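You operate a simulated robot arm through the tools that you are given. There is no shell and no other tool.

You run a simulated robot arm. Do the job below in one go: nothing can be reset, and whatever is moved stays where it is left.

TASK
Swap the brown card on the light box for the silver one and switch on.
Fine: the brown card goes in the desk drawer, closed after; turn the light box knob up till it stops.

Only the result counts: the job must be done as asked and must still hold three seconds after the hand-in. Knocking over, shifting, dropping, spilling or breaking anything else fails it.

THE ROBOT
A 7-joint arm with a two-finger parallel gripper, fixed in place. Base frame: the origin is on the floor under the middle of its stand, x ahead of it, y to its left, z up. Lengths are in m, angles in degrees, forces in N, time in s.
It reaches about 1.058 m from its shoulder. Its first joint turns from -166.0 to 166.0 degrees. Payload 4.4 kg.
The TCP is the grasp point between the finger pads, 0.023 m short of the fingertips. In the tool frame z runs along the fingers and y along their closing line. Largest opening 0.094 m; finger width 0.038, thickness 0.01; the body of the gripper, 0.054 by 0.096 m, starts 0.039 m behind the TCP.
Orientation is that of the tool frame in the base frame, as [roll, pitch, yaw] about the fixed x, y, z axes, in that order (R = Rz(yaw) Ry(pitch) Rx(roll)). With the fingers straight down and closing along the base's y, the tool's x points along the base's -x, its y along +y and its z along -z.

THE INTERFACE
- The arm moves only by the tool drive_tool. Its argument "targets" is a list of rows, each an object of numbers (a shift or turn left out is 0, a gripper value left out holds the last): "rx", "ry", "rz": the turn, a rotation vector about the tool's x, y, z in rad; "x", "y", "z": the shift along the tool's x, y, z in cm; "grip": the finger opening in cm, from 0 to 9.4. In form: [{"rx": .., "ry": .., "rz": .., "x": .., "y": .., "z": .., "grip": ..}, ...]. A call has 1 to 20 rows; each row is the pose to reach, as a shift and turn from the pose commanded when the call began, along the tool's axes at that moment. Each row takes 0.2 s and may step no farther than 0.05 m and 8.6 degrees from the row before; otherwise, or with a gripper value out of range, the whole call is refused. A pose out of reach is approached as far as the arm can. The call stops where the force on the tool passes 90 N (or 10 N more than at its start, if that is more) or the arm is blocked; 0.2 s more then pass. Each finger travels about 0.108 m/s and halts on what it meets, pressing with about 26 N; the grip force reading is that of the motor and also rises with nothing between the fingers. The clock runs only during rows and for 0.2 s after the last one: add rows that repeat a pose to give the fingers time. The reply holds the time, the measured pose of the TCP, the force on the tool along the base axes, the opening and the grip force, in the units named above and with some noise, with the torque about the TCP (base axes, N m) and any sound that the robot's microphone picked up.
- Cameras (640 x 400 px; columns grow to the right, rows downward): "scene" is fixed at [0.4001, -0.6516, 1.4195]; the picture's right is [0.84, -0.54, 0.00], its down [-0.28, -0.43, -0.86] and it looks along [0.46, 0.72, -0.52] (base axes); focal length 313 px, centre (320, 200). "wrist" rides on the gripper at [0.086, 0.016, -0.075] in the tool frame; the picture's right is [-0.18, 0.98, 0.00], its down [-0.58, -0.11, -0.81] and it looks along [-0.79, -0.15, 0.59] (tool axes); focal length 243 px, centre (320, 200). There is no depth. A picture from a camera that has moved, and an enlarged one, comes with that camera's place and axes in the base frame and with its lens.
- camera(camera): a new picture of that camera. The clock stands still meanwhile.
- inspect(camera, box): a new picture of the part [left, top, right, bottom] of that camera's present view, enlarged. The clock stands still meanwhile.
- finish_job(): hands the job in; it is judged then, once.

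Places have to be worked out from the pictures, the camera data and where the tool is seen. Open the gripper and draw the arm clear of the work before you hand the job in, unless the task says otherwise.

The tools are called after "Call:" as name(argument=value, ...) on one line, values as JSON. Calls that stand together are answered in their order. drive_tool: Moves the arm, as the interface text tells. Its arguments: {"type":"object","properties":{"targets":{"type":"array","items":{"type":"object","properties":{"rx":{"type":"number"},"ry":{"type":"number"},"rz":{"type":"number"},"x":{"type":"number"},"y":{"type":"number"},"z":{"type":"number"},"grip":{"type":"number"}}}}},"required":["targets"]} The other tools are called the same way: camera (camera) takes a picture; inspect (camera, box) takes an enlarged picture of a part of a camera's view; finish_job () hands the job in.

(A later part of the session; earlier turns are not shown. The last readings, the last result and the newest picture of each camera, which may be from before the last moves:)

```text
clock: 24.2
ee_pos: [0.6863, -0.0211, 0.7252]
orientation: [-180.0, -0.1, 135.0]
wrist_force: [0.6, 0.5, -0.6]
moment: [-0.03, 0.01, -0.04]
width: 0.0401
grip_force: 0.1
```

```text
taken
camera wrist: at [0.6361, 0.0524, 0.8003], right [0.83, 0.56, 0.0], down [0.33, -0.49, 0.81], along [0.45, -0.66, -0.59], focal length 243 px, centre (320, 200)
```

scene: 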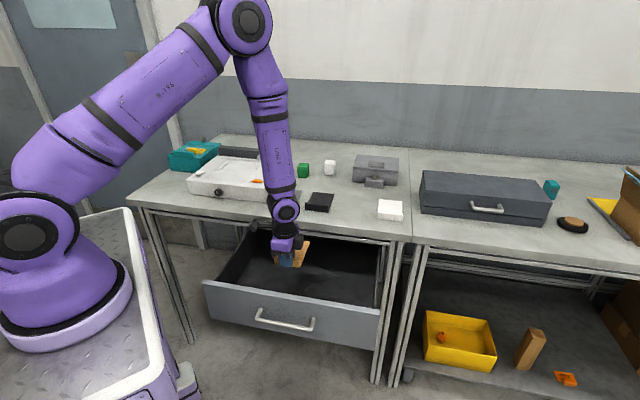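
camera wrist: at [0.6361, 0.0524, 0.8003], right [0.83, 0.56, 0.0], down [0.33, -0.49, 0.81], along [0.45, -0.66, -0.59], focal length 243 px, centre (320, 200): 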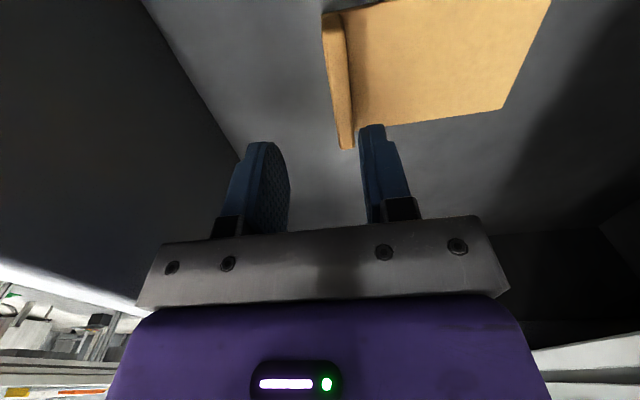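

The brown card lies flat in the drawer. I'll rise out and move over to view the silver card beside the light box.

Call:
drive_tool(targets=[{"z": -4}, {"z": -8}, {"z": -12}, {"z": -16}, {"z": -20}, {"z": -24}, {"z": -27.5}, {"x": 4, "y": 2, "z": -27.5}, {"x": 7.5, "y": 5, "z": -27.5}, {"x": 11, "y": 8, "z": -27.5}, {"x": 14, "y": 11.5, "z": -27.5}, {"x": 16, "y": 15, "z": -27.5}, {"x": 17, "y": 19, "z": -27.5}, {"x": 17, "y": 19, "z": -27.5}])

Call:
camera(camera="wrist")

Call:
camera(camera="scene")

```text
clock: 27.2
ee_pos: [0.7019, 0.2338, 1.0001]
orientation: [180.0, -0.2, 135.0]
wrist_force: [-0.4, 0.6, 0.3]
moment: [0.01, -0.02, 0.01]
width: 0.0396
grip_force: 0.1
```

```text
taken
camera wrist: at [0.6503, 0.3072, 1.0742], right [0.83, 0.56, 0.0], down [0.33, -0.49, 0.81], along [0.46, -0.67, -0.59], focal length 243 px, centre (320, 200)
```

wrist: 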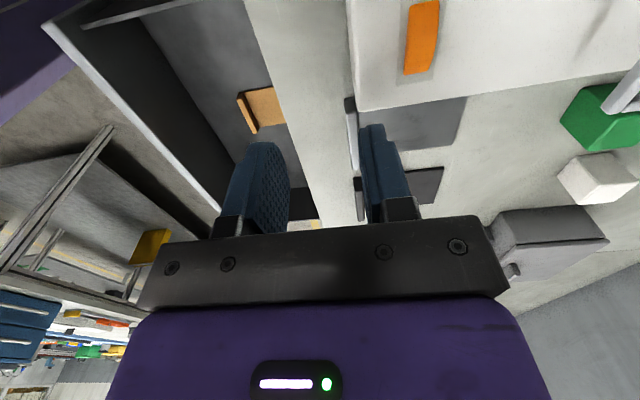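

```text
taken
```

scene: 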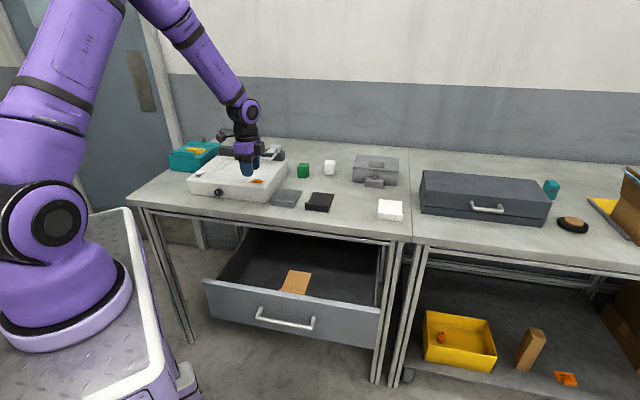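

The brown card is in the drawer. I'll zoom in on the silver card to fix its position.

Call:
inspect(camera="wrist", box=[320, 60, 480, 160])

Call:
inspect(camera="scene", box=[220, 150, 348, 230])

```text
4.00 times, centred on (400, 110) of wrist
camera zoom: at [0.6503, 0.3072, 1.0742], right [0.83, 0.56, 0.0], down [0.33, -0.49, 0.81], along [0.46, -0.67, -0.59], focal length 970 px, centre (0, 560)
```

zoom: 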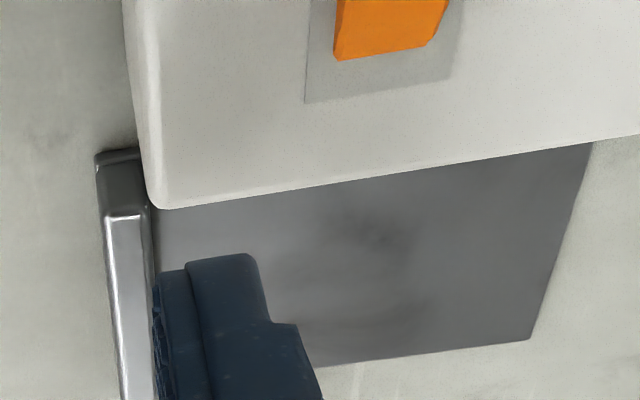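

```text
5.00 times, centred on (284, 190) of scene
camera zoom: at [0.4001, -0.6516, 1.4195], right [0.84, -0.54, 0.0], down [-0.28, -0.43, -0.86], along [0.46, 0.72, -0.52], focal length 1565 px, centre (500, 250)
```

zoom: 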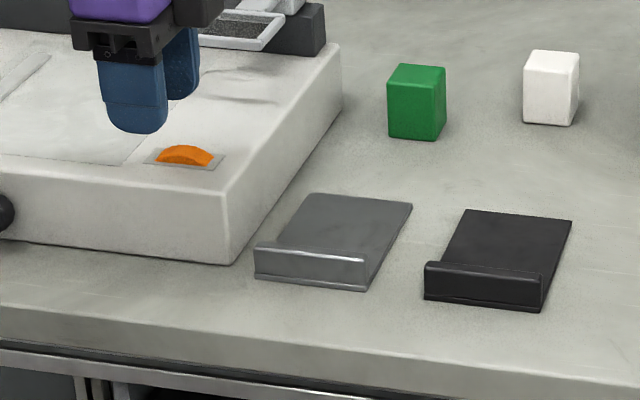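

The silver card spans e1 0.383–0.464, with its lip centred at e2≈0.682 and its top at z≈0.87, so the desk is at z≈0.845. I'll move above the lip and descend partway.

Call:
drive_tool(targets=[{"x": -3, "y": 0.7}, {"x": -6.5, "y": 1.5}, {"x": -9.25, "y": 2.04}, {"x": -9.25, "y": 2.04, "z": 3}, {"x": -9.25, "y": 2.04, "z": 6}, {"x": -9.25, "y": 2.04, "z": 9}, {"x": -9.25, "y": 2.04, "z": 9}])

Call:
camera(camera="wrist")

Call:
inspect(camera="scene", box=[220, 130, 348, 210])

```text
clock: 28.8
ee_pos: [0.7812, 0.1815, 0.91]
orientation: [-179.9, -0.1, 135.1]
wrist_force: [-0.4, -1.1, 0.4]
moment: [0.04, 0.01, 0.03]
width: 0.0399
grip_force: 0.0
```

```text
taken
camera wrist: at [0.7305, 0.2555, 0.9841], right [0.83, 0.56, 0.0], down [0.33, -0.49, 0.81], along [0.46, -0.66, -0.59], focal length 243 px, centre (320, 200)
```

wrist: 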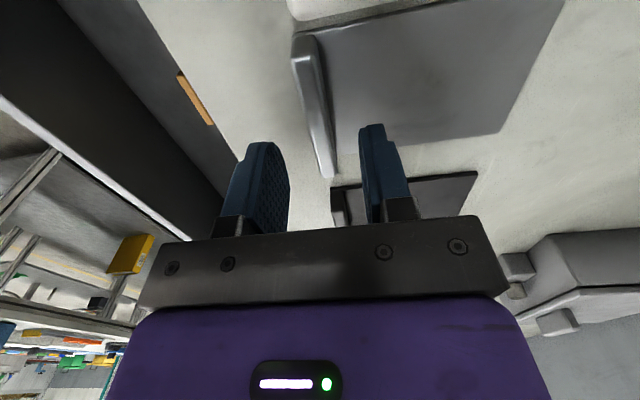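

```text
5.00 times, centred on (284, 170) of scene
camera zoom: at [0.4001, -0.6516, 1.4195], right [0.84, -0.54, 0.0], down [-0.28, -0.43, -0.86], along [0.46, 0.72, -0.52], focal length 1565 px, centre (500, 350)
```

zoom: 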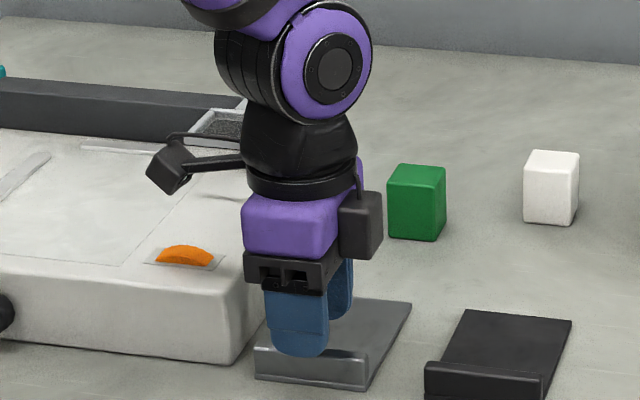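

The fingers are centred over the silver lip and the camera housing is clear of the light box. I'll descend 3 cm and check the forces.

Call:
drive_tool(targets=[{"z": 1.2}, {"z": 2.2}, {"z": 3.0}, {"z": 3.0}])

Call:
inspect(camera="wrist", box=[200, 0, 456, 200])

Call:
inspect(camera="scene", box=[220, 130, 348, 210])

```text
clock: 29.8
ee_pos: [0.78, 0.1822, 0.8804]
orientation: [180.0, 0.0, 134.9]
wrist_force: [-0.7, 0.2, -0.1]
moment: [-0.03, 0.01, -0.01]
width: 0.0402
grip_force: 0.1
```

```text
2.00 times, centred on (328, 100) of wrist
camera zoom: at [0.7304, 0.2554, 0.9544], right [0.83, 0.56, 0.0], down [0.33, -0.49, 0.81], along [0.46, -0.66, -0.59], focal length 485 px, centre (304, 400)
```

zoom: 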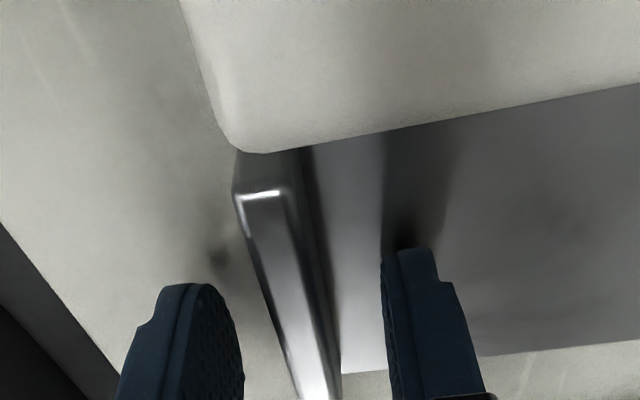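

```text
5.00 times, centred on (284, 170) of scene
camera zoom: at [0.4001, -0.6516, 1.4195], right [0.84, -0.54, 0.0], down [-0.28, -0.43, -0.86], along [0.46, 0.72, -0.52], focal length 1565 px, centre (500, 350)
```

zoom: 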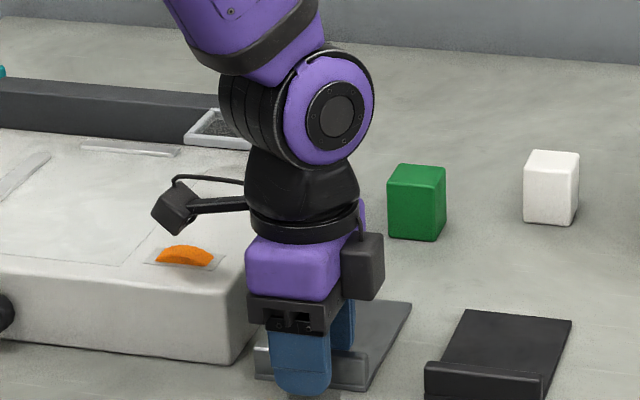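

The lip is well centred and there is no contact. I'll lower another 4 mm and close on the lip.

Call:
drive_tool(targets=[{"z": 0.4, "grip": 4.0}, {"z": 0.4, "grip": 3.0}, {"z": 0.4, "grip": 1.5}, {"z": 0.4, "grip": 0.5}, {"z": 0.4, "grip": 0.5}, {"z": 0.4, "grip": 0.5}])

Call:
inspect(camera="wrist", box=[200, 0, 456, 200])

```text
clock: 31.2
ee_pos: [0.7793, 0.1811, 0.8782]
orientation: [179.9, 0.0, 135.0]
wrist_force: [-9.6, -10.3, 36.2]
moment: [0.03, -0.02, 0.02]
width: 0.0192
grip_force: 16.1
```

```text
2.00 times, centred on (328, 100) of wrist
camera zoom: at [0.7291, 0.2547, 0.9516], right [0.83, 0.56, 0.0], down [0.33, -0.49, 0.81], along [0.46, -0.67, -0.59], focal length 485 px, centre (304, 400)
```

zoom: 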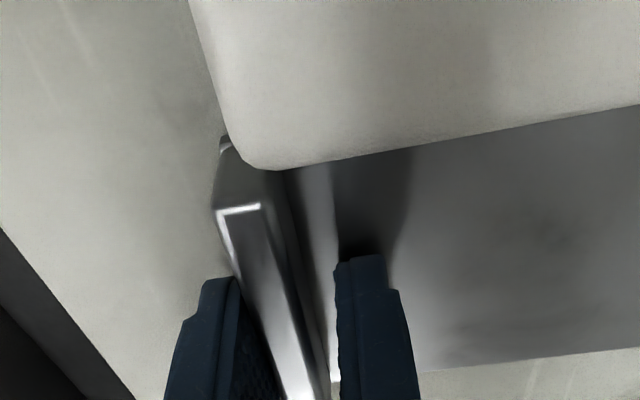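

The opening stalled at 19 mm with 36 N upward, so the rear fingertip is pressing on the plate and dragging. I'll open slightly, raise 3 mm to release the pressure, and close again.

Call:
drive_tool(targets=[{"z": -0.05, "grip": 2.6}, {"z": -0.3, "grip": 2.6}, {"z": -0.3, "grip": 2.6}])

Call:
inspect(camera="wrist", box=[200, 0, 456, 200])

Call:
inspect(camera="scene", box=[240, 160, 336, 220])

```text
clock: 32.0
ee_pos: [0.7801, 0.1817, 0.8791]
orientation: [180.0, -0.1, 135.0]
wrist_force: [-1.0, -0.2, -0.5]
moment: [0.0, -0.03, -0.02]
width: 0.0262
grip_force: 0.0
```

```text
2.00 times, centred on (328, 100) of wrist
camera zoom: at [0.73, 0.2561, 0.9528], right [0.82, 0.57, 0.0], down [0.34, -0.49, 0.81], along [0.45, -0.66, -0.59], focal length 485 px, centre (304, 400)
```

zoom: 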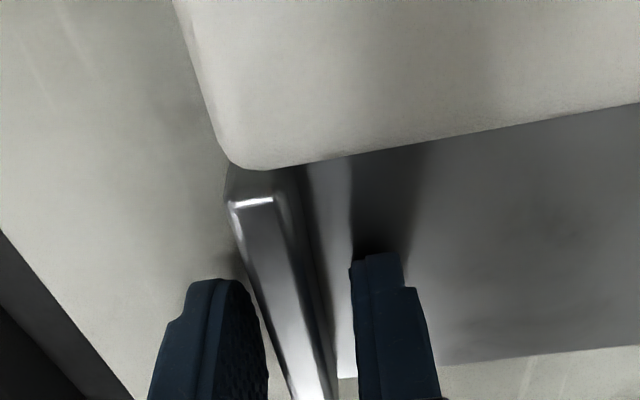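

```text
6.67 times, centred on (288, 190) of scene
camera zoom: at [0.4001, -0.6516, 1.4195], right [0.84, -0.54, 0.0], down [-0.28, -0.43, -0.86], along [0.46, 0.72, -0.52], focal length 2086 px, centre (533, 267)
```

zoom: 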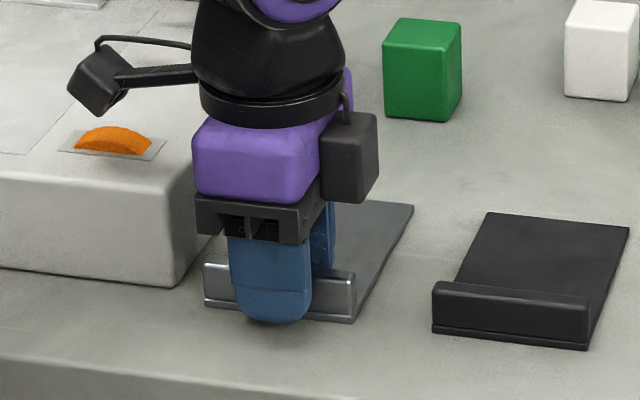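

The pressure is gone (forces near zero) and the lip still sits between the fingers. Closing at this height.

Call:
drive_tool(targets=[{"grip": 2.0}, {"grip": 1.2}, {"grip": 0.5}, {"grip": 0.5}, {"grip": 0.5}])

Call:
inspect(camera="wrist", box=[200, 0, 456, 200])

```text
clock: 33.2
ee_pos: [0.7812, 0.182, 0.8788]
orientation: [-179.9, -0.1, 135.0]
wrist_force: [-0.7, -0.1, 0.0]
moment: [0.01, 0.01, -0.01]
width: 0.0119
grip_force: 26.3
```

```text
2.00 times, centred on (328, 100) of wrist
camera zoom: at [0.7304, 0.2556, 0.9533], right [0.83, 0.56, 0.0], down [0.33, -0.49, 0.81], along [0.46, -0.66, -0.59], focal length 485 px, centre (304, 400)
```

zoom: 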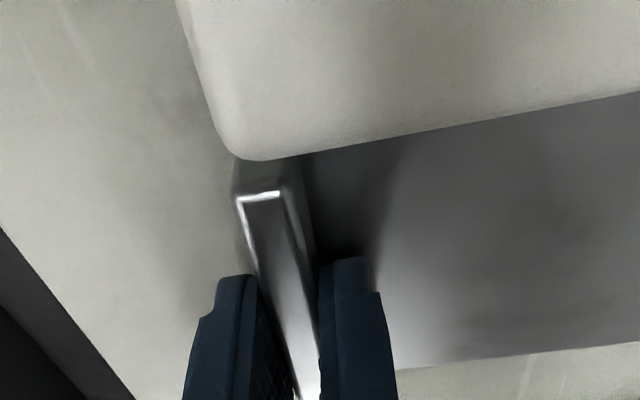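

The silver lip is gripped (11.9 mm, 26 N), with the TCP at e1≈0.424, e2≈0.681, z≈0.879. I'll lift straight up, then carry it over the light box above the brown card's old spot.

Call:
drive_tool(targets=[{"z": -0.5}, {"z": -2}, {"z": -5}, {"z": -8.5}, {"z": -12}, {"z": -15.5}, {"z": -16}, {"x": 2, "y": 0.7, "z": -16}, {"x": 5, "y": 1.7, "z": -16}, {"x": 9, "y": 3, "z": -16}, {"x": 13, "y": 4.3, "z": -16}, {"x": 17, "y": 5.6, "z": -16}, {"x": 20, "y": 6.6, "z": -16}, {"x": 22.07, "y": 7.29, "z": -16}, {"x": 22.07, "y": 7.29, "z": -16}])

Call:
camera(camera="wrist")

Call:
inspect(camera="scene", box=[150, 100, 342, 220])

```text
clock: 36.4
ee_pos: [0.6764, 0.3913, 1.0394]
orientation: [179.9, -0.1, 135.0]
wrist_force: [-0.2, 0.0, -1.4]
moment: [-0.01, 0.05, -0.03]
width: 0.0115
grip_force: 26.3
```

```text
taken
camera wrist: at [0.6257, 0.4641, 1.1126], right [0.83, 0.56, 0.0], down [0.33, -0.49, 0.81], along [0.46, -0.66, -0.59], focal length 243 px, centre (320, 200)
```

wrist: 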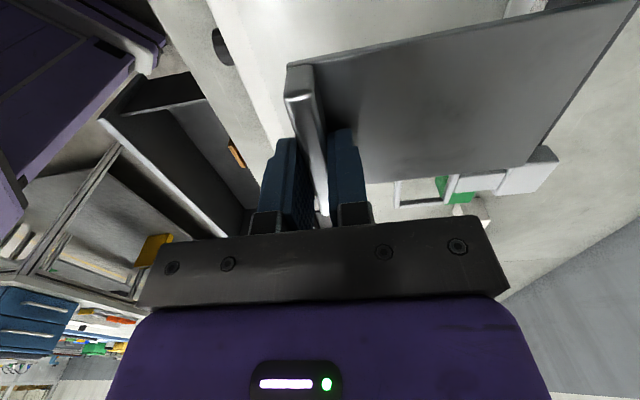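

```text
3.33 times, centred on (246, 160) of scene
camera zoom: at [0.4001, -0.6516, 1.4195], right [0.84, -0.54, 0.0], down [-0.28, -0.43, -0.86], along [0.46, 0.72, -0.52], focal length 1043 px, centre (567, 333)
```

zoom: 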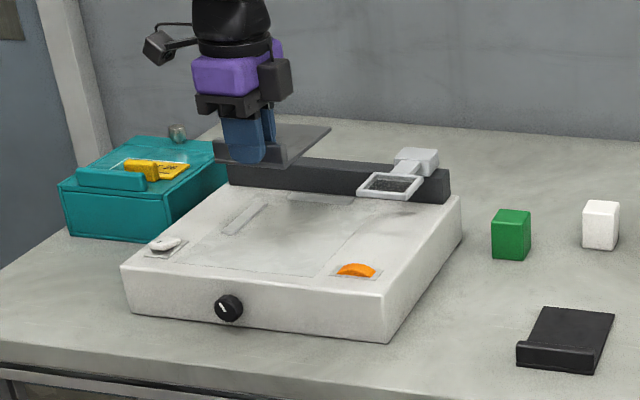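

The silver card is held level over the diffuser panel at e1≈0.202, e2≈0.755. I'll descend to about 1 cm above the box.

Call:
drive_tool(targets=[{"z": 2}, {"z": 4.5}, {"z": 7}, {"z": 8.5}, {"z": 8.5}])

Call:
camera(camera="wrist")

Call:
inspect(camera="scene", box=[180, 130, 292, 200])

```text
clock: 37.6
ee_pos: [0.6759, 0.3916, 0.9556]
orientation: [180.0, -0.1, 135.0]
wrist_force: [-0.7, 0.4, -0.9]
moment: [-0.03, 0.01, 0.0]
width: 0.0116
grip_force: 26.5
```

```text
taken
camera wrist: at [0.6261, 0.4639, 1.0286], right [0.83, 0.56, 0.0], down [0.33, -0.49, 0.81], along [0.45, -0.67, -0.59], focal length 243 px, centre (320, 200)
```

wrist: 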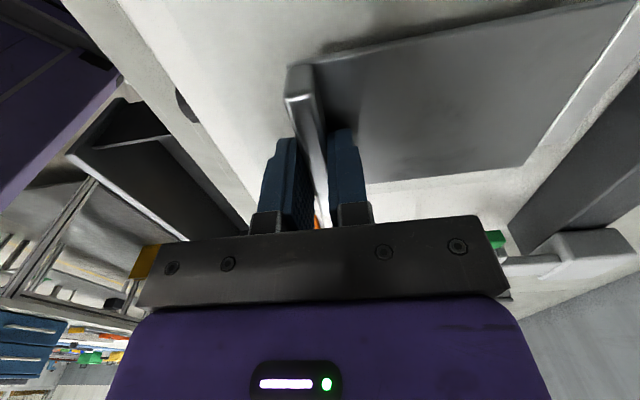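

```text
5.71 times, centred on (236, 165) of scene
camera zoom: at [0.4001, -0.6516, 1.4195], right [0.84, -0.54, 0.0], down [-0.28, -0.43, -0.86], along [0.46, 0.72, -0.52], focal length 1788 px, centre (800, 400)
```

zoom: 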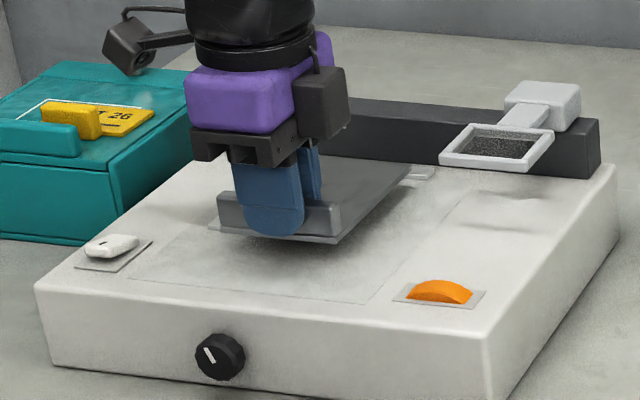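

The card is about 1.5 cm above the panel with the rear guide just behind it. I'll shift 3 mm toward the front for clearance and lower further.

Call:
drive_tool(targets=[{"y": -0.3, "z": 0.3}, {"y": -0.3, "z": 0.8}, {"y": -0.3, "z": 0.8}])

Call:
inspect(camera="wrist", box=[480, 0, 640, 180])

Call:
inspect(camera="wrist", box=[260, 0, 580, 200])

```text
clock: 38.4
ee_pos: [0.6736, 0.389, 0.9463]
orientation: [-180.0, 0.0, 135.0]
wrist_force: [0.2, 0.4, -1.0]
moment: [-0.04, -0.02, 0.02]
width: 0.0115
grip_force: 25.9
```

```text
2.22 times, centred on (560, 90) of wrist
camera zoom: at [0.6241, 0.4615, 1.0204], right [0.83, 0.56, 0.0], down [0.33, -0.49, 0.81], along [0.46, -0.66, -0.59], focal length 539 px, centre (-213, 444)
```

zoom: 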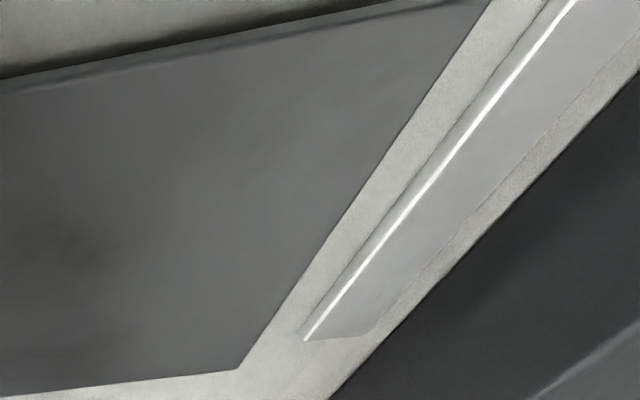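

```text
2.00 times, centred on (420, 100) of wrist
camera zoom: at [0.6241, 0.4615, 1.0204], right [0.83, 0.56, 0.0], down [0.33, -0.49, 0.81], along [0.46, -0.66, -0.59], focal length 485 px, centre (120, 400)
```

zoom: 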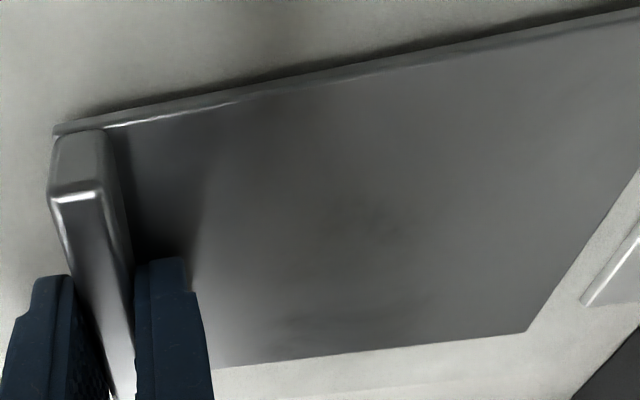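

The gap to the rear guide is clearly visible. I'll lower in 2 mm steps until contact.

Call:
drive_tool(targets=[{"z": 0.2}, {"z": 0.4}, {"z": 0.4}])

Call:
drive_tool(targets=[{"z": 0.2}, {"z": 0.2}])

```text
clock: 39.2
ee_pos: [0.6743, 0.3886, 0.9424]
orientation: [-180.0, -0.1, 135.0]
wrist_force: [0.5, 0.0, -1.5]
moment: [-0.02, 0.05, -0.01]
width: 0.0119
grip_force: 26.0
```

```text
clock: 39.8
ee_pos: [0.6737, 0.3884, 0.9416]
orientation: [180.0, -0.1, 135.0]
wrist_force: [0.1, -0.4, -0.8]
moment: [-0.02, 0.06, 0.02]
width: 0.0117
grip_force: 26.3
```

Call:
drive_tool(targets=[{"z": 0.15}, {"z": 0.15}])

Call:
inspect(camera="wrist", box=[260, 0, 580, 200])

```text
clock: 40.4
ee_pos: [0.6741, 0.3882, 0.9396]
orientation: [180.0, -0.1, 135.0]
wrist_force: [0.5, -0.2, -0.8]
moment: [0.04, -0.01, -0.04]
width: 0.0116
grip_force: 26.6
```

```text
2.00 times, centred on (420, 100) of wrist
camera zoom: at [0.6237, 0.4613, 1.0133], right [0.83, 0.56, 0.0], down [0.33, -0.49, 0.81], along [0.46, -0.66, -0.59], focal length 485 px, centre (120, 400)
```

zoom: 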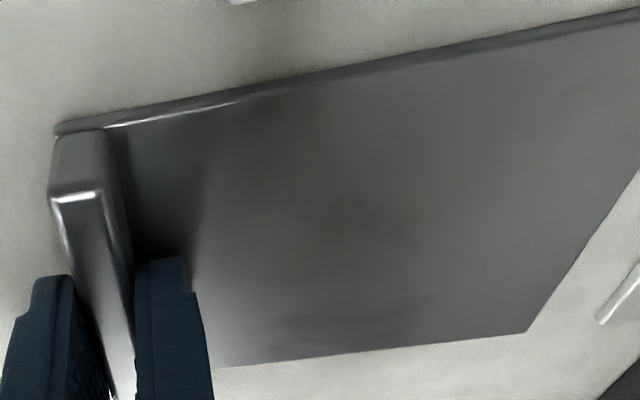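

The card looks to be touching or within about a millimetre of the surface. Another 1.5 mm should register contact.

Call:
drive_tool(targets=[{"z": 0.15}, {"z": 0.15}])

```text
clock: 41.0
ee_pos: [0.6747, 0.3883, 0.9392]
orientation: [179.8, 0.0, 135.0]
wrist_force: [-1.0, -1.5, 19.4]
moment: [0.08, 0.15, 0.0]
width: 0.0118
grip_force: 26.6
```

Contact at 19 N, so the card is seated on the light box. I'll open the fingers evenly and rise straight up.

Call:
drive_tool(targets=[{"z": -0.1, "grip": 1.6}, {"z": -0.1, "grip": 2.6}, {"z": -0.15, "grip": 3.6}, {"z": -0.15, "grip": 3.6}, {"z": -1, "grip": 3.6}, {"z": -3, "grip": 3.6}, {"z": -6.5, "grip": 3.6}, {"z": -10, "grip": 3.6}, {"z": -10, "grip": 3.6}])

Call:
camera(camera="wrist")

Call:
inspect(camera="scene", box=[150, 100, 310, 200])

```text
clock: 43.0
ee_pos: [0.6751, 0.3886, 1.0371]
orientation: [-180.0, -0.1, 135.0]
wrist_force: [0.1, -0.3, -0.4]
moment: [0.02, 0.01, -0.04]
width: 0.0361
grip_force: 0.1
```

```text
taken
camera wrist: at [0.6245, 0.4611, 1.1113], right [0.83, 0.56, 0.0], down [0.33, -0.49, 0.81], along [0.46, -0.67, -0.59], focal length 243 px, centre (320, 200)
```

wrist: 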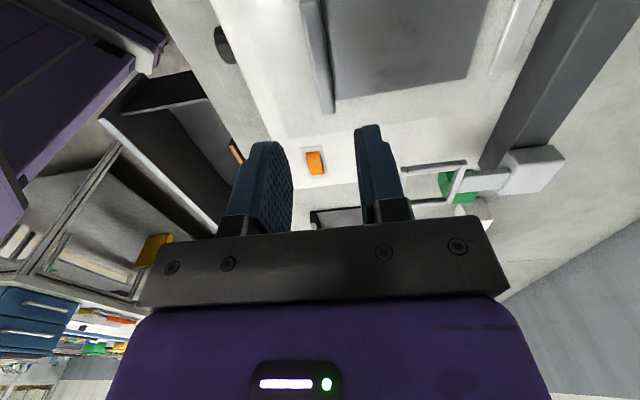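

```text
4.00 times, centred on (230, 150) of scene
camera zoom: at [0.4001, -0.6516, 1.4195], right [0.84, -0.54, 0.0], down [-0.28, -0.43, -0.86], along [0.46, 0.72, -0.52], focal length 1252 px, centre (680, 400)
```

zoom: 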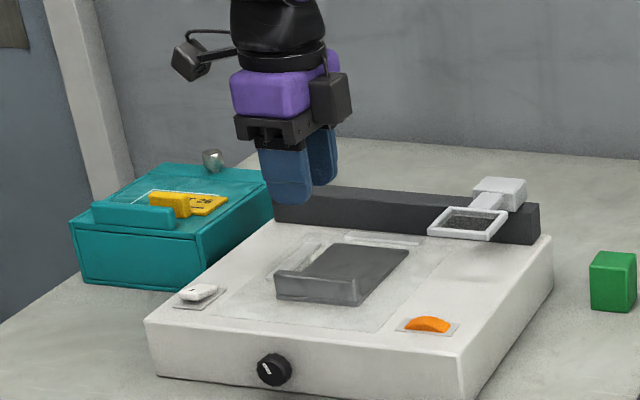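

The silver card is on the light box where the brown one was. Next is the knob: I'll move to the left-front to view it from the side and pin down its axis before gripping.

Call:
drive_tool(targets=[{"x": 2, "y": -3}, {"x": 5, "y": -6}, {"x": 8, "y": -9, "z": 1}, {"x": 11, "y": -12, "z": 2}, {"x": 14, "y": -15, "z": 3.5}, {"x": 14, "y": -15, "z": 3.5}])

Call:
camera(camera="wrist")

Call:
camera(camera="scene")

```text
clock: 44.4
ee_pos: [0.468, 0.3819, 1.0031]
orientation: [-180.0, -0.1, 135.0]
wrist_force: [0.8, -0.2, -0.8]
moment: [-0.03, 0.02, 0.03]
width: 0.0359
grip_force: 0.1
```

```text
taken
camera wrist: at [0.4182, 0.4549, 1.0765], right [0.83, 0.56, 0.0], down [0.33, -0.49, 0.81], along [0.45, -0.66, -0.59], focal length 243 px, centre (320, 200)
```

wrist: 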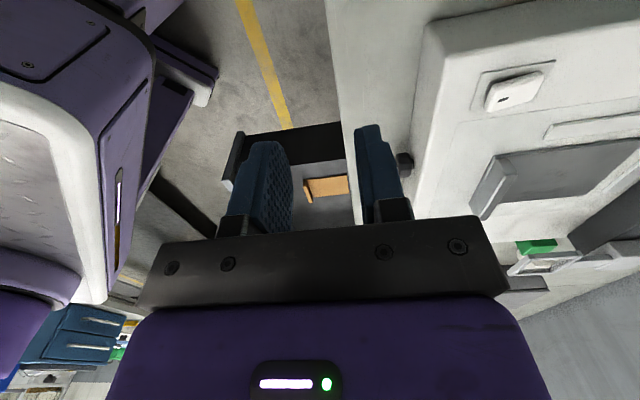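

```text
taken
```

scene: 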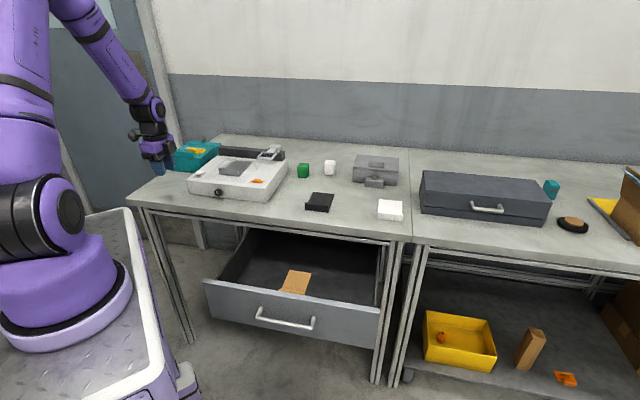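

The knob and the white rocker are both visible from the left. I'll enlarge both.

Call:
inspect(camera="wrist", box=[370, 110, 466, 190])

Call:
inspect(camera="wrist", box=[460, 50, 556, 120])

```text
5.00 times, centred on (418, 150) of wrist
camera zoom: at [0.4182, 0.4549, 1.0765], right [0.83, 0.56, 0.0], down [0.33, -0.49, 0.81], along [0.45, -0.66, -0.59], focal length 1213 px, centre (-170, 450)
```

zoom: 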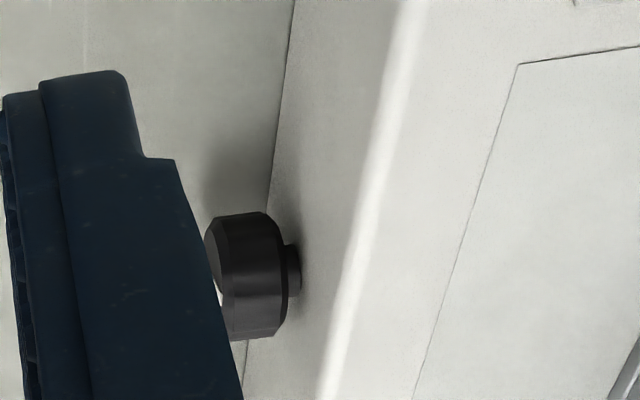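

```text
5.71 times, centred on (508, 85) of wrist
camera zoom: at [0.4182, 0.4549, 1.0765], right [0.83, 0.56, 0.0], down [0.33, -0.49, 0.81], along [0.45, -0.66, -0.59], focal length 1386 px, centre (-754, 857)
```

zoom: 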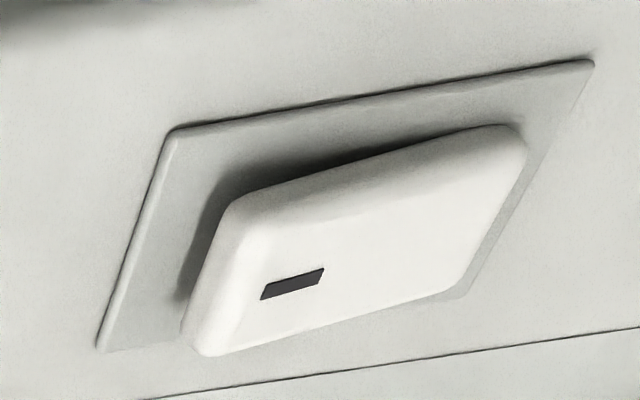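

The side view puts the knob axis at e1≈0.189, z≈0.878, with its body from e2 0.669 to 0.6825 and radius about 1.45 cm. I'll turn the hand 90° more so the fingers close left–right with the camera on the far side, above the knob.

Call:
drive_tool(targets=[{"rz": 0.143, "x": -1.2}, {"rz": 0.286, "x": -2.4}, {"rz": 0.428, "x": -3.6}, {"rz": 0.571, "x": -4.8}, {"rz": 0.714, "x": -6.0}, {"rz": 0.857, "x": -7.2}, {"rz": 1.0, "x": -8.4}, {"rz": 1.142, "x": -9.6}, {"rz": 1.285, "x": -10.8}, {"rz": 1.428, "x": -11.8, "y": 0.5}, {"rz": 1.571, "x": -12.8, "y": 1.0}, {"rz": 1.571, "x": -12.8, "y": 1.0}])

Call:
camera(camera="wrist")

Call:
camera(camera="scene")

```text
clock: 47.0
ee_pos: [0.566, 0.2983, 1.0017]
orientation: [-179.9, -0.1, 44.9]
wrist_force: [0.1, 0.3, 0.7]
moment: [-0.01, -0.01, 0.02]
width: 0.0363
grip_force: 0.0
```

```text
taken
camera wrist: at [0.6389, 0.3479, 1.0767], right [0.56, -0.83, 0.0], down [-0.49, -0.33, 0.81], along [-0.67, -0.45, -0.59], focal length 243 px, centre (320, 200)
```

wrist: 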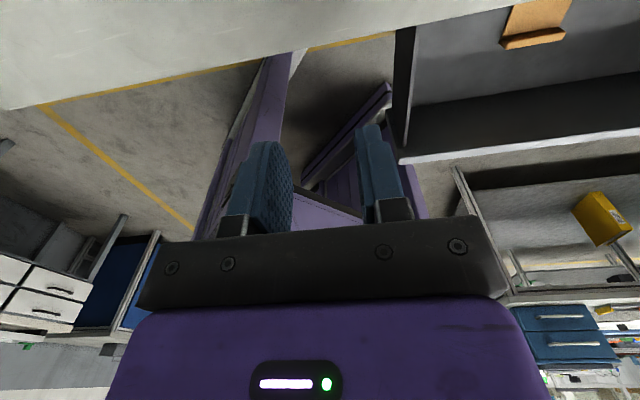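

```text
taken
```

scene: 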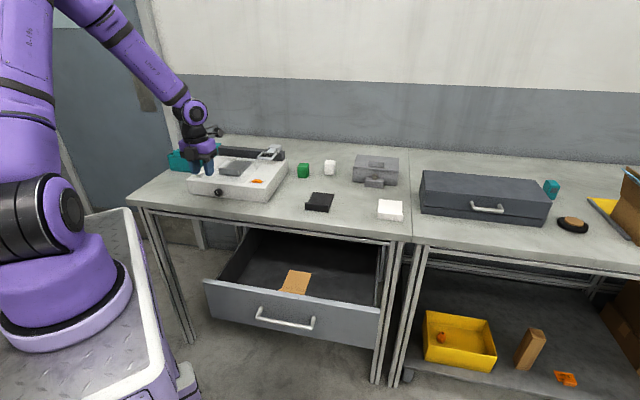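

The rotation worked. I'll move over the space in front of the knob and tilt the hand 12° so the fingers point slightly toward the box face.

Call:
drive_tool(targets=[{"ry": 0.1047, "x": 2.0, "z": 2.0, "grip": 4.4}, {"ry": 0.2094, "x": 3.9, "z": 4.2, "grip": 4.4}, {"ry": 0.2094, "x": 3.9, "z": 4.2, "grip": 4.4}])

Call:
camera(camera="wrist")

Call:
inspect(camera="scene", box=[150, 110, 310, 210])

```text
clock: 47.8
ee_pos: [0.5934, 0.325, 0.9603]
orientation: [180.0, -12.1, 45.0]
wrist_force: [0.5, -0.3, 0.4]
moment: [-0.03, 0.02, -0.01]
width: 0.0442
grip_force: 0.0
```

```text
taken
camera wrist: at [0.6538, 0.3635, 1.0504], right [0.57, -0.82, -0.04], down [-0.6, -0.44, 0.67], along [-0.57, -0.36, -0.74], focal length 243 px, centre (320, 200)
```

wrist: 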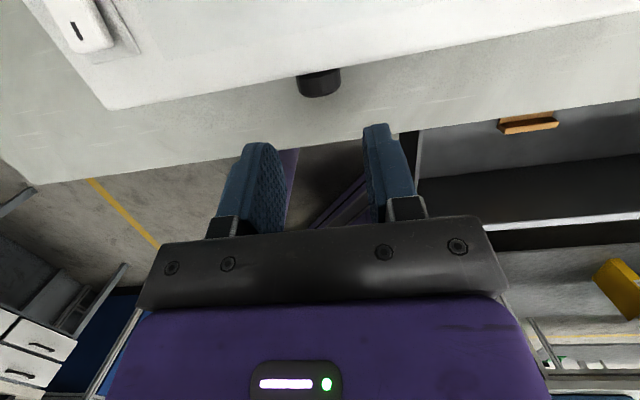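

```text
4.00 times, centred on (230, 160) of scene
camera zoom: at [0.4001, -0.6516, 1.4195], right [0.84, -0.54, 0.0], down [-0.28, -0.43, -0.86], along [0.46, 0.72, -0.52], focal length 1252 px, centre (680, 360)
```

zoom: 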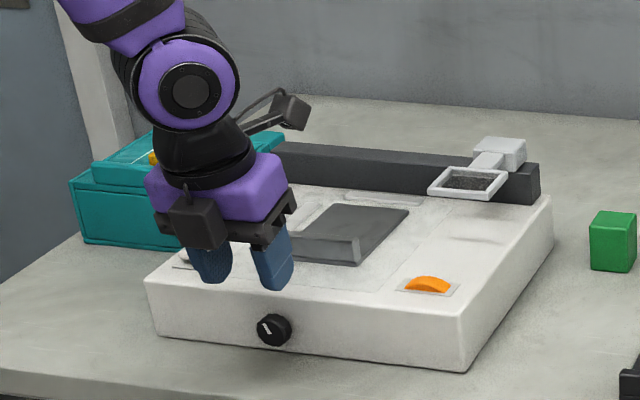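

The wrist camera now sees the knob from above. I'll zoom in to measure its lateral position.

Call:
inspect(camera="wrist", box=[272, 52, 368, 112])

```text
6.67 times, centred on (320, 82) of wrist
camera zoom: at [0.6538, 0.3635, 1.0504], right [0.57, -0.82, -0.04], down [-0.6, -0.44, 0.67], along [-0.57, -0.36, -0.74], focal length 1618 px, centre (320, 987)
```

zoom: 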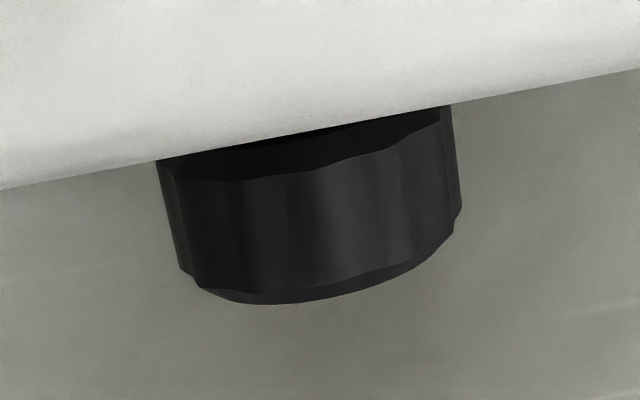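

The knob axis is confirmed at e1≈0.1895, z≈0.878. I'll lean the hand 25° to the left about the knob axis and go to a pre-grasp 5 cm out along the finger direction.

Call:
drive_tool(targets=[{"rx": -0.1067, "rz": -0.0227, "x": -0.05, "y": -0.68, "z": 0.6, "grip": 4.4}, {"rx": -0.2133, "rz": -0.0454, "x": -0.1, "y": -1.36, "z": 1.25, "grip": 4.4}, {"rx": -0.32, "rz": -0.068, "x": -0.16, "y": -2.03, "z": 1.9, "grip": 4.4}, {"rx": -0.4267, "rz": -0.0907, "x": -0.21, "y": -2.71, "z": 2.5, "grip": 4.4}, {"rx": -0.4267, "rz": -0.0907, "x": -0.21, "y": -2.71, "z": 2.5, "grip": 4.4}])

Call:
camera(camera="wrist")

Call:
inspect(camera="scene", box=[150, 110, 310, 210])

```text
clock: 49.0
ee_pos: [0.577, 0.3462, 0.935]
orientation: [154.6, -10.9, 50.1]
wrist_force: [-0.1, 1.0, 0.5]
moment: [-0.01, -0.01, -0.02]
width: 0.0442
grip_force: 0.1
```

```text
taken
camera wrist: at [0.6087, 0.413, 1.0247], right [0.51, -0.77, 0.38], down [-0.79, -0.25, 0.56], along [-0.33, -0.59, -0.74], focal length 243 px, centre (320, 200)
```

wrist: 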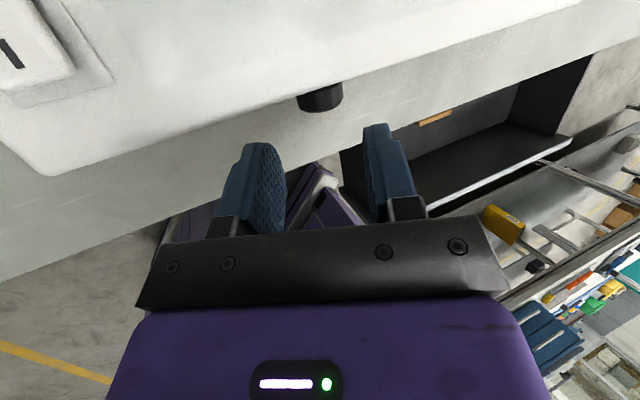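

```text
4.00 times, centred on (230, 160) of scene
camera zoom: at [0.4001, -0.6516, 1.4195], right [0.84, -0.54, 0.0], down [-0.28, -0.43, -0.86], along [0.46, 0.72, -0.52], focal length 1252 px, centre (680, 360)
```

zoom: 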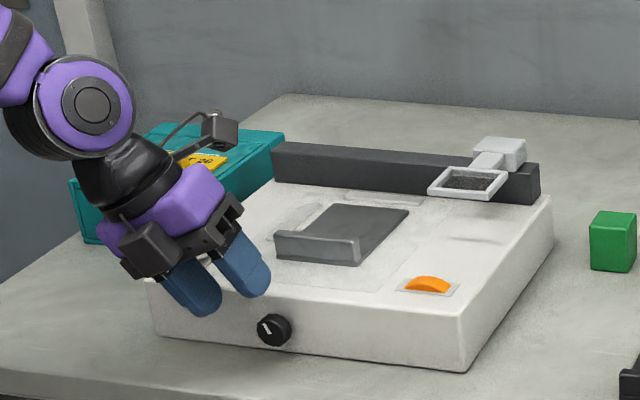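

The hand leans left as planned and lines up with the knob. I'll advance 3 cm along the fingers and check.

Call:
drive_tool(targets=[{"z": 1.0}, {"z": 2.0}, {"z": 3.0}, {"z": 3.0}])

Call:
camera(camera="wrist")

Call:
inspect(camera="scene", box=[170, 150, 266, 210])

```text
clock: 50.0
ee_pos: [0.5903, 0.3414, 0.9086]
orientation: [154.6, -10.9, 50.0]
wrist_force: [-0.3, -0.8, 0.0]
moment: [-0.03, -0.02, -0.01]
width: 0.0439
grip_force: 0.1
```

```text
taken
camera wrist: at [0.6217, 0.4085, 0.9973], right [0.51, -0.77, 0.38], down [-0.79, -0.25, 0.56], along [-0.33, -0.59, -0.74], focal length 243 px, centre (320, 200)
```

wrist: 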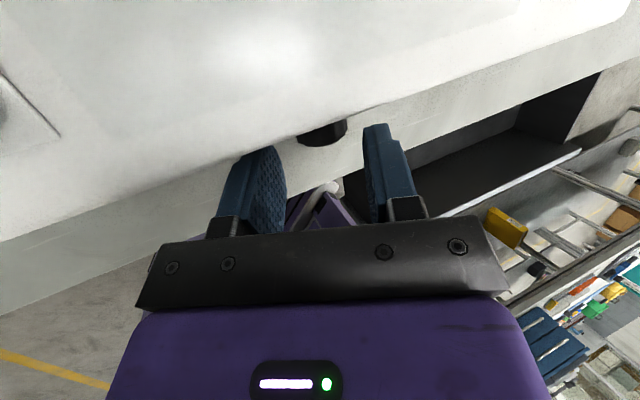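

```text
6.67 times, centred on (218, 180) of scene
camera zoom: at [0.4001, -0.6516, 1.4195], right [0.84, -0.54, 0.0], down [-0.28, -0.43, -0.86], along [0.46, 0.72, -0.52], focal length 2086 px, centre (1000, 333)
```

zoom: 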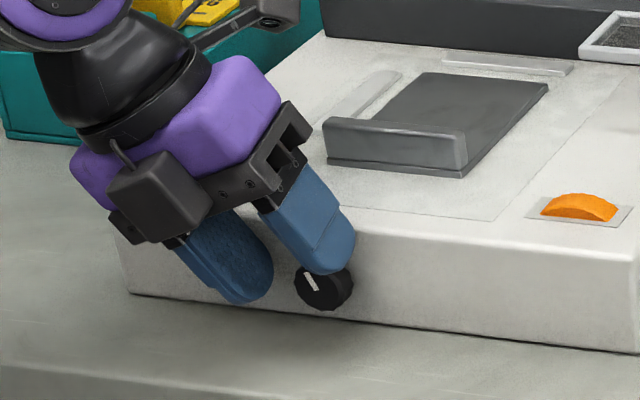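

The knob sits centred between the fingers in the wrist view. I'll advance the last 2 cm slowly.

Call:
drive_tool(targets=[{"z": 0.6}, {"z": 1.2}, {"z": 1.2}])

Call:
inspect(camera="wrist", box=[200, 80, 440, 230])

Call:
inspect(camera="scene", box=[170, 150, 266, 210])

```text
clock: 50.8
ee_pos: [0.5943, 0.3403, 0.8982]
orientation: [154.6, -10.8, 50.1]
wrist_force: [-10.9, -4.3, 7.6]
moment: [-0.01, -0.05, 0.01]
width: 0.0442
grip_force: 0.0
```

```text
2.67 times, centred on (320, 155) of wrist
camera zoom: at [0.6264, 0.4068, 0.9872], right [0.51, -0.77, 0.38], down [-0.79, -0.25, 0.56], along [-0.33, -0.59, -0.74], focal length 647 px, centre (320, 320)
```

zoom: 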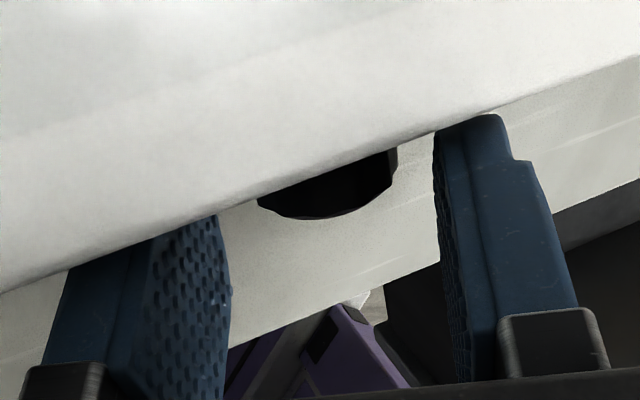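

```text
6.67 times, centred on (218, 180) of scene
camera zoom: at [0.4001, -0.6516, 1.4195], right [0.84, -0.54, 0.0], down [-0.28, -0.43, -0.86], along [0.46, 0.72, -0.52], focal length 2086 px, centre (1000, 333)
```

zoom: 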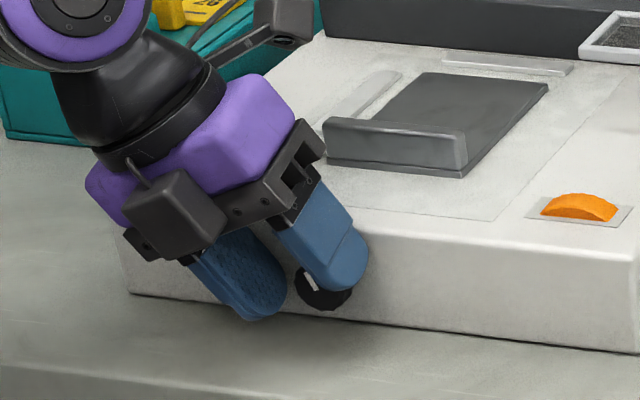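

The force of about −11 N along the depth axis means the fingertips are touching the box face, so I was about 3 mm too deep. I'll back off 4.5 mm from the face first and check.

Call:
drive_tool(targets=[{"x": -0.45, "z": -0.1}, {"x": -0.45, "z": -0.1}])

Call:
inspect(camera="wrist", box=[200, 80, 440, 230])

```text
clock: 51.4
ee_pos: [0.5913, 0.3373, 0.8981]
orientation: [154.6, -10.9, 50.2]
wrist_force: [0.0, 0.0, -0.3]
moment: [-0.03, 0.01, -0.02]
width: 0.044
grip_force: 0.1
```

```text
2.67 times, centred on (320, 155) of wrist
camera zoom: at [0.6237, 0.4037, 0.9871], right [0.51, -0.77, 0.38], down [-0.79, -0.25, 0.56], along [-0.33, -0.59, -0.74], focal length 647 px, centre (320, 320)
```

zoom: 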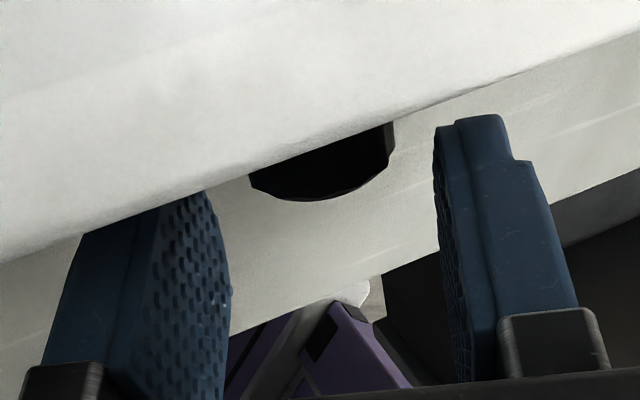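

Contact is cleared. I'll advance the remaining 7.5 mm along the fingers.

Call:
drive_tool(targets=[{"z": 0.4}, {"z": 0.75}, {"z": 0.75}])

Call:
inspect(camera="wrist", box=[200, 80, 440, 230])

Call:
inspect(camera="scene", box=[170, 150, 266, 210])

```text
clock: 52.2
ee_pos: [0.5955, 0.3363, 0.8927]
orientation: [154.6, -10.8, 50.1]
wrist_force: [0.0, 0.3, -0.3]
moment: [0.0, 0.04, -0.02]
width: 0.0441
grip_force: 0.0
```

```text
2.67 times, centred on (320, 155) of wrist
camera zoom: at [0.6271, 0.4024, 0.9804], right [0.51, -0.77, 0.38], down [-0.79, -0.25, 0.56], along [-0.33, -0.59, -0.74], focal length 647 px, centre (320, 320)
```

zoom: 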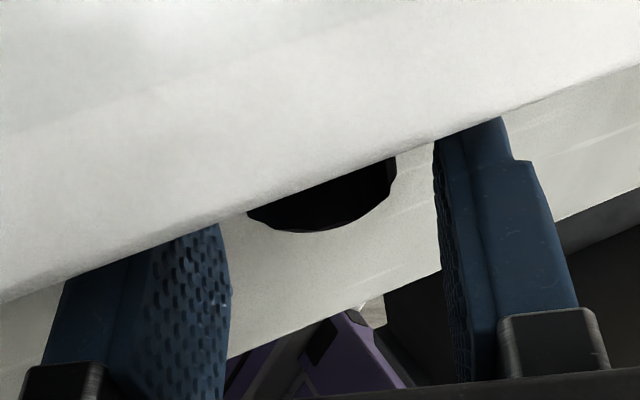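

```text
6.67 times, centred on (218, 180) of scene
camera zoom: at [0.4001, -0.6516, 1.4195], right [0.84, -0.54, 0.0], down [-0.28, -0.43, -0.86], along [0.46, 0.72, -0.52], focal length 2086 px, centre (1000, 333)
```

zoom: 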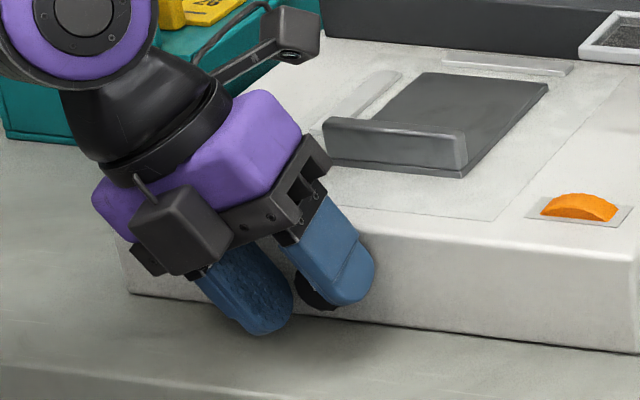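

The fingers straddle the knob with no contact. I'll close on it now.

Call:
drive_tool(targets=[{"grip": 3.6}, {"grip": 2.8}, {"grip": 2.0}, {"grip": 2.0}, {"grip": 2.0}])

Call:
inspect(camera="scene", box=[170, 150, 266, 210])

```text
clock: 53.4
ee_pos: [0.5968, 0.3358, 0.8925]
orientation: [154.5, -10.9, 50.1]
wrist_force: [6.1, -6.1, 6.1]
moment: [-0.23, -0.05, -0.26]
width: 0.0279
grip_force: 45.2
```

```text
6.67 times, centred on (218, 180) of scene
camera zoom: at [0.4001, -0.6516, 1.4195], right [0.84, -0.54, 0.0], down [-0.28, -0.43, -0.86], along [0.46, 0.72, -0.52], focal length 2086 px, centre (1000, 333)
```

zoom: 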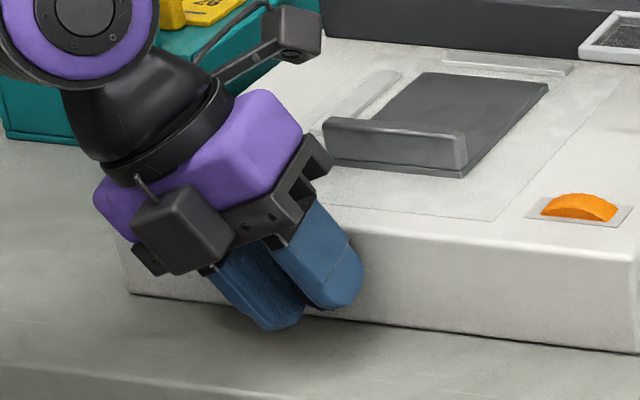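

The knob is gripped (27.9 mm, 45 N motor force). I'll turn it clockwise as seen from the front by rotating the hand 30° about the knob axis, then check the torque.

Call:
drive_tool(targets=[{"rx": 0.1024, "rz": 0.02195, "x": -0.0018, "y": 0.162, "z": 0.0083}, {"rx": 0.2048, "rz": 0.0439, "x": -0.0071, "y": 0.3223, "z": 0.0331}, {"rx": 0.3072, "rz": 0.06585, "x": -0.0159, "y": 0.479, "z": 0.0742}, {"rx": 0.4096, "rz": 0.0878, "x": -0.0281, "y": 0.6304, "z": 0.131}, {"rx": 0.512, "rz": 0.10975, "x": -0.0435, "y": 0.775, "z": 0.203}])

Call:
inspect(camera="scene", box=[170, 150, 266, 210])

Call:
inspect(camera="wrist", box=[200, 80, 440, 230])

```text
clock: 54.6
ee_pos: [0.6002, 0.3309, 0.8929]
orientation: [-174.8, -12.0, 43.9]
wrist_force: [10.1, 0.4, 14.9]
moment: [-0.62, 0.56, -0.15]
width: 0.0278
grip_force: 45.3
```

```text
6.67 times, centred on (218, 180) of scene
camera zoom: at [0.4001, -0.6516, 1.4195], right [0.84, -0.54, 0.0], down [-0.28, -0.43, -0.86], along [0.46, 0.72, -0.52], focal length 2086 px, centre (1000, 333)
```

zoom: 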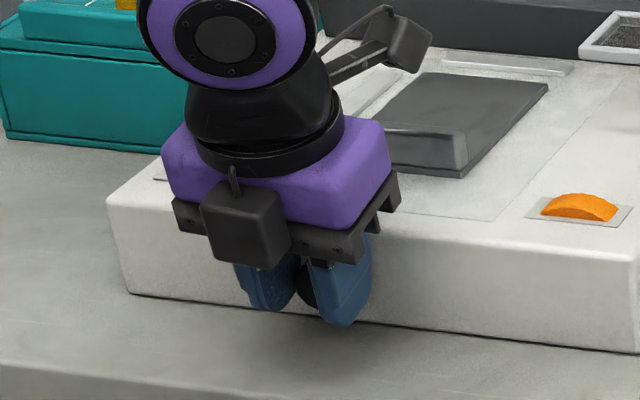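

```text
2.67 times, centred on (320, 155) of wrist
camera zoom: at [0.6665, 0.363, 0.9824], right [0.56, -0.82, -0.13], down [-0.56, -0.49, 0.67], along [-0.61, -0.31, -0.73], focal length 647 px, centre (320, 320)
```

zoom: 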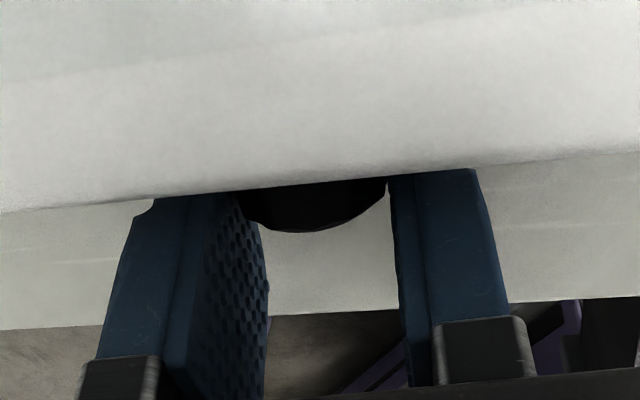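

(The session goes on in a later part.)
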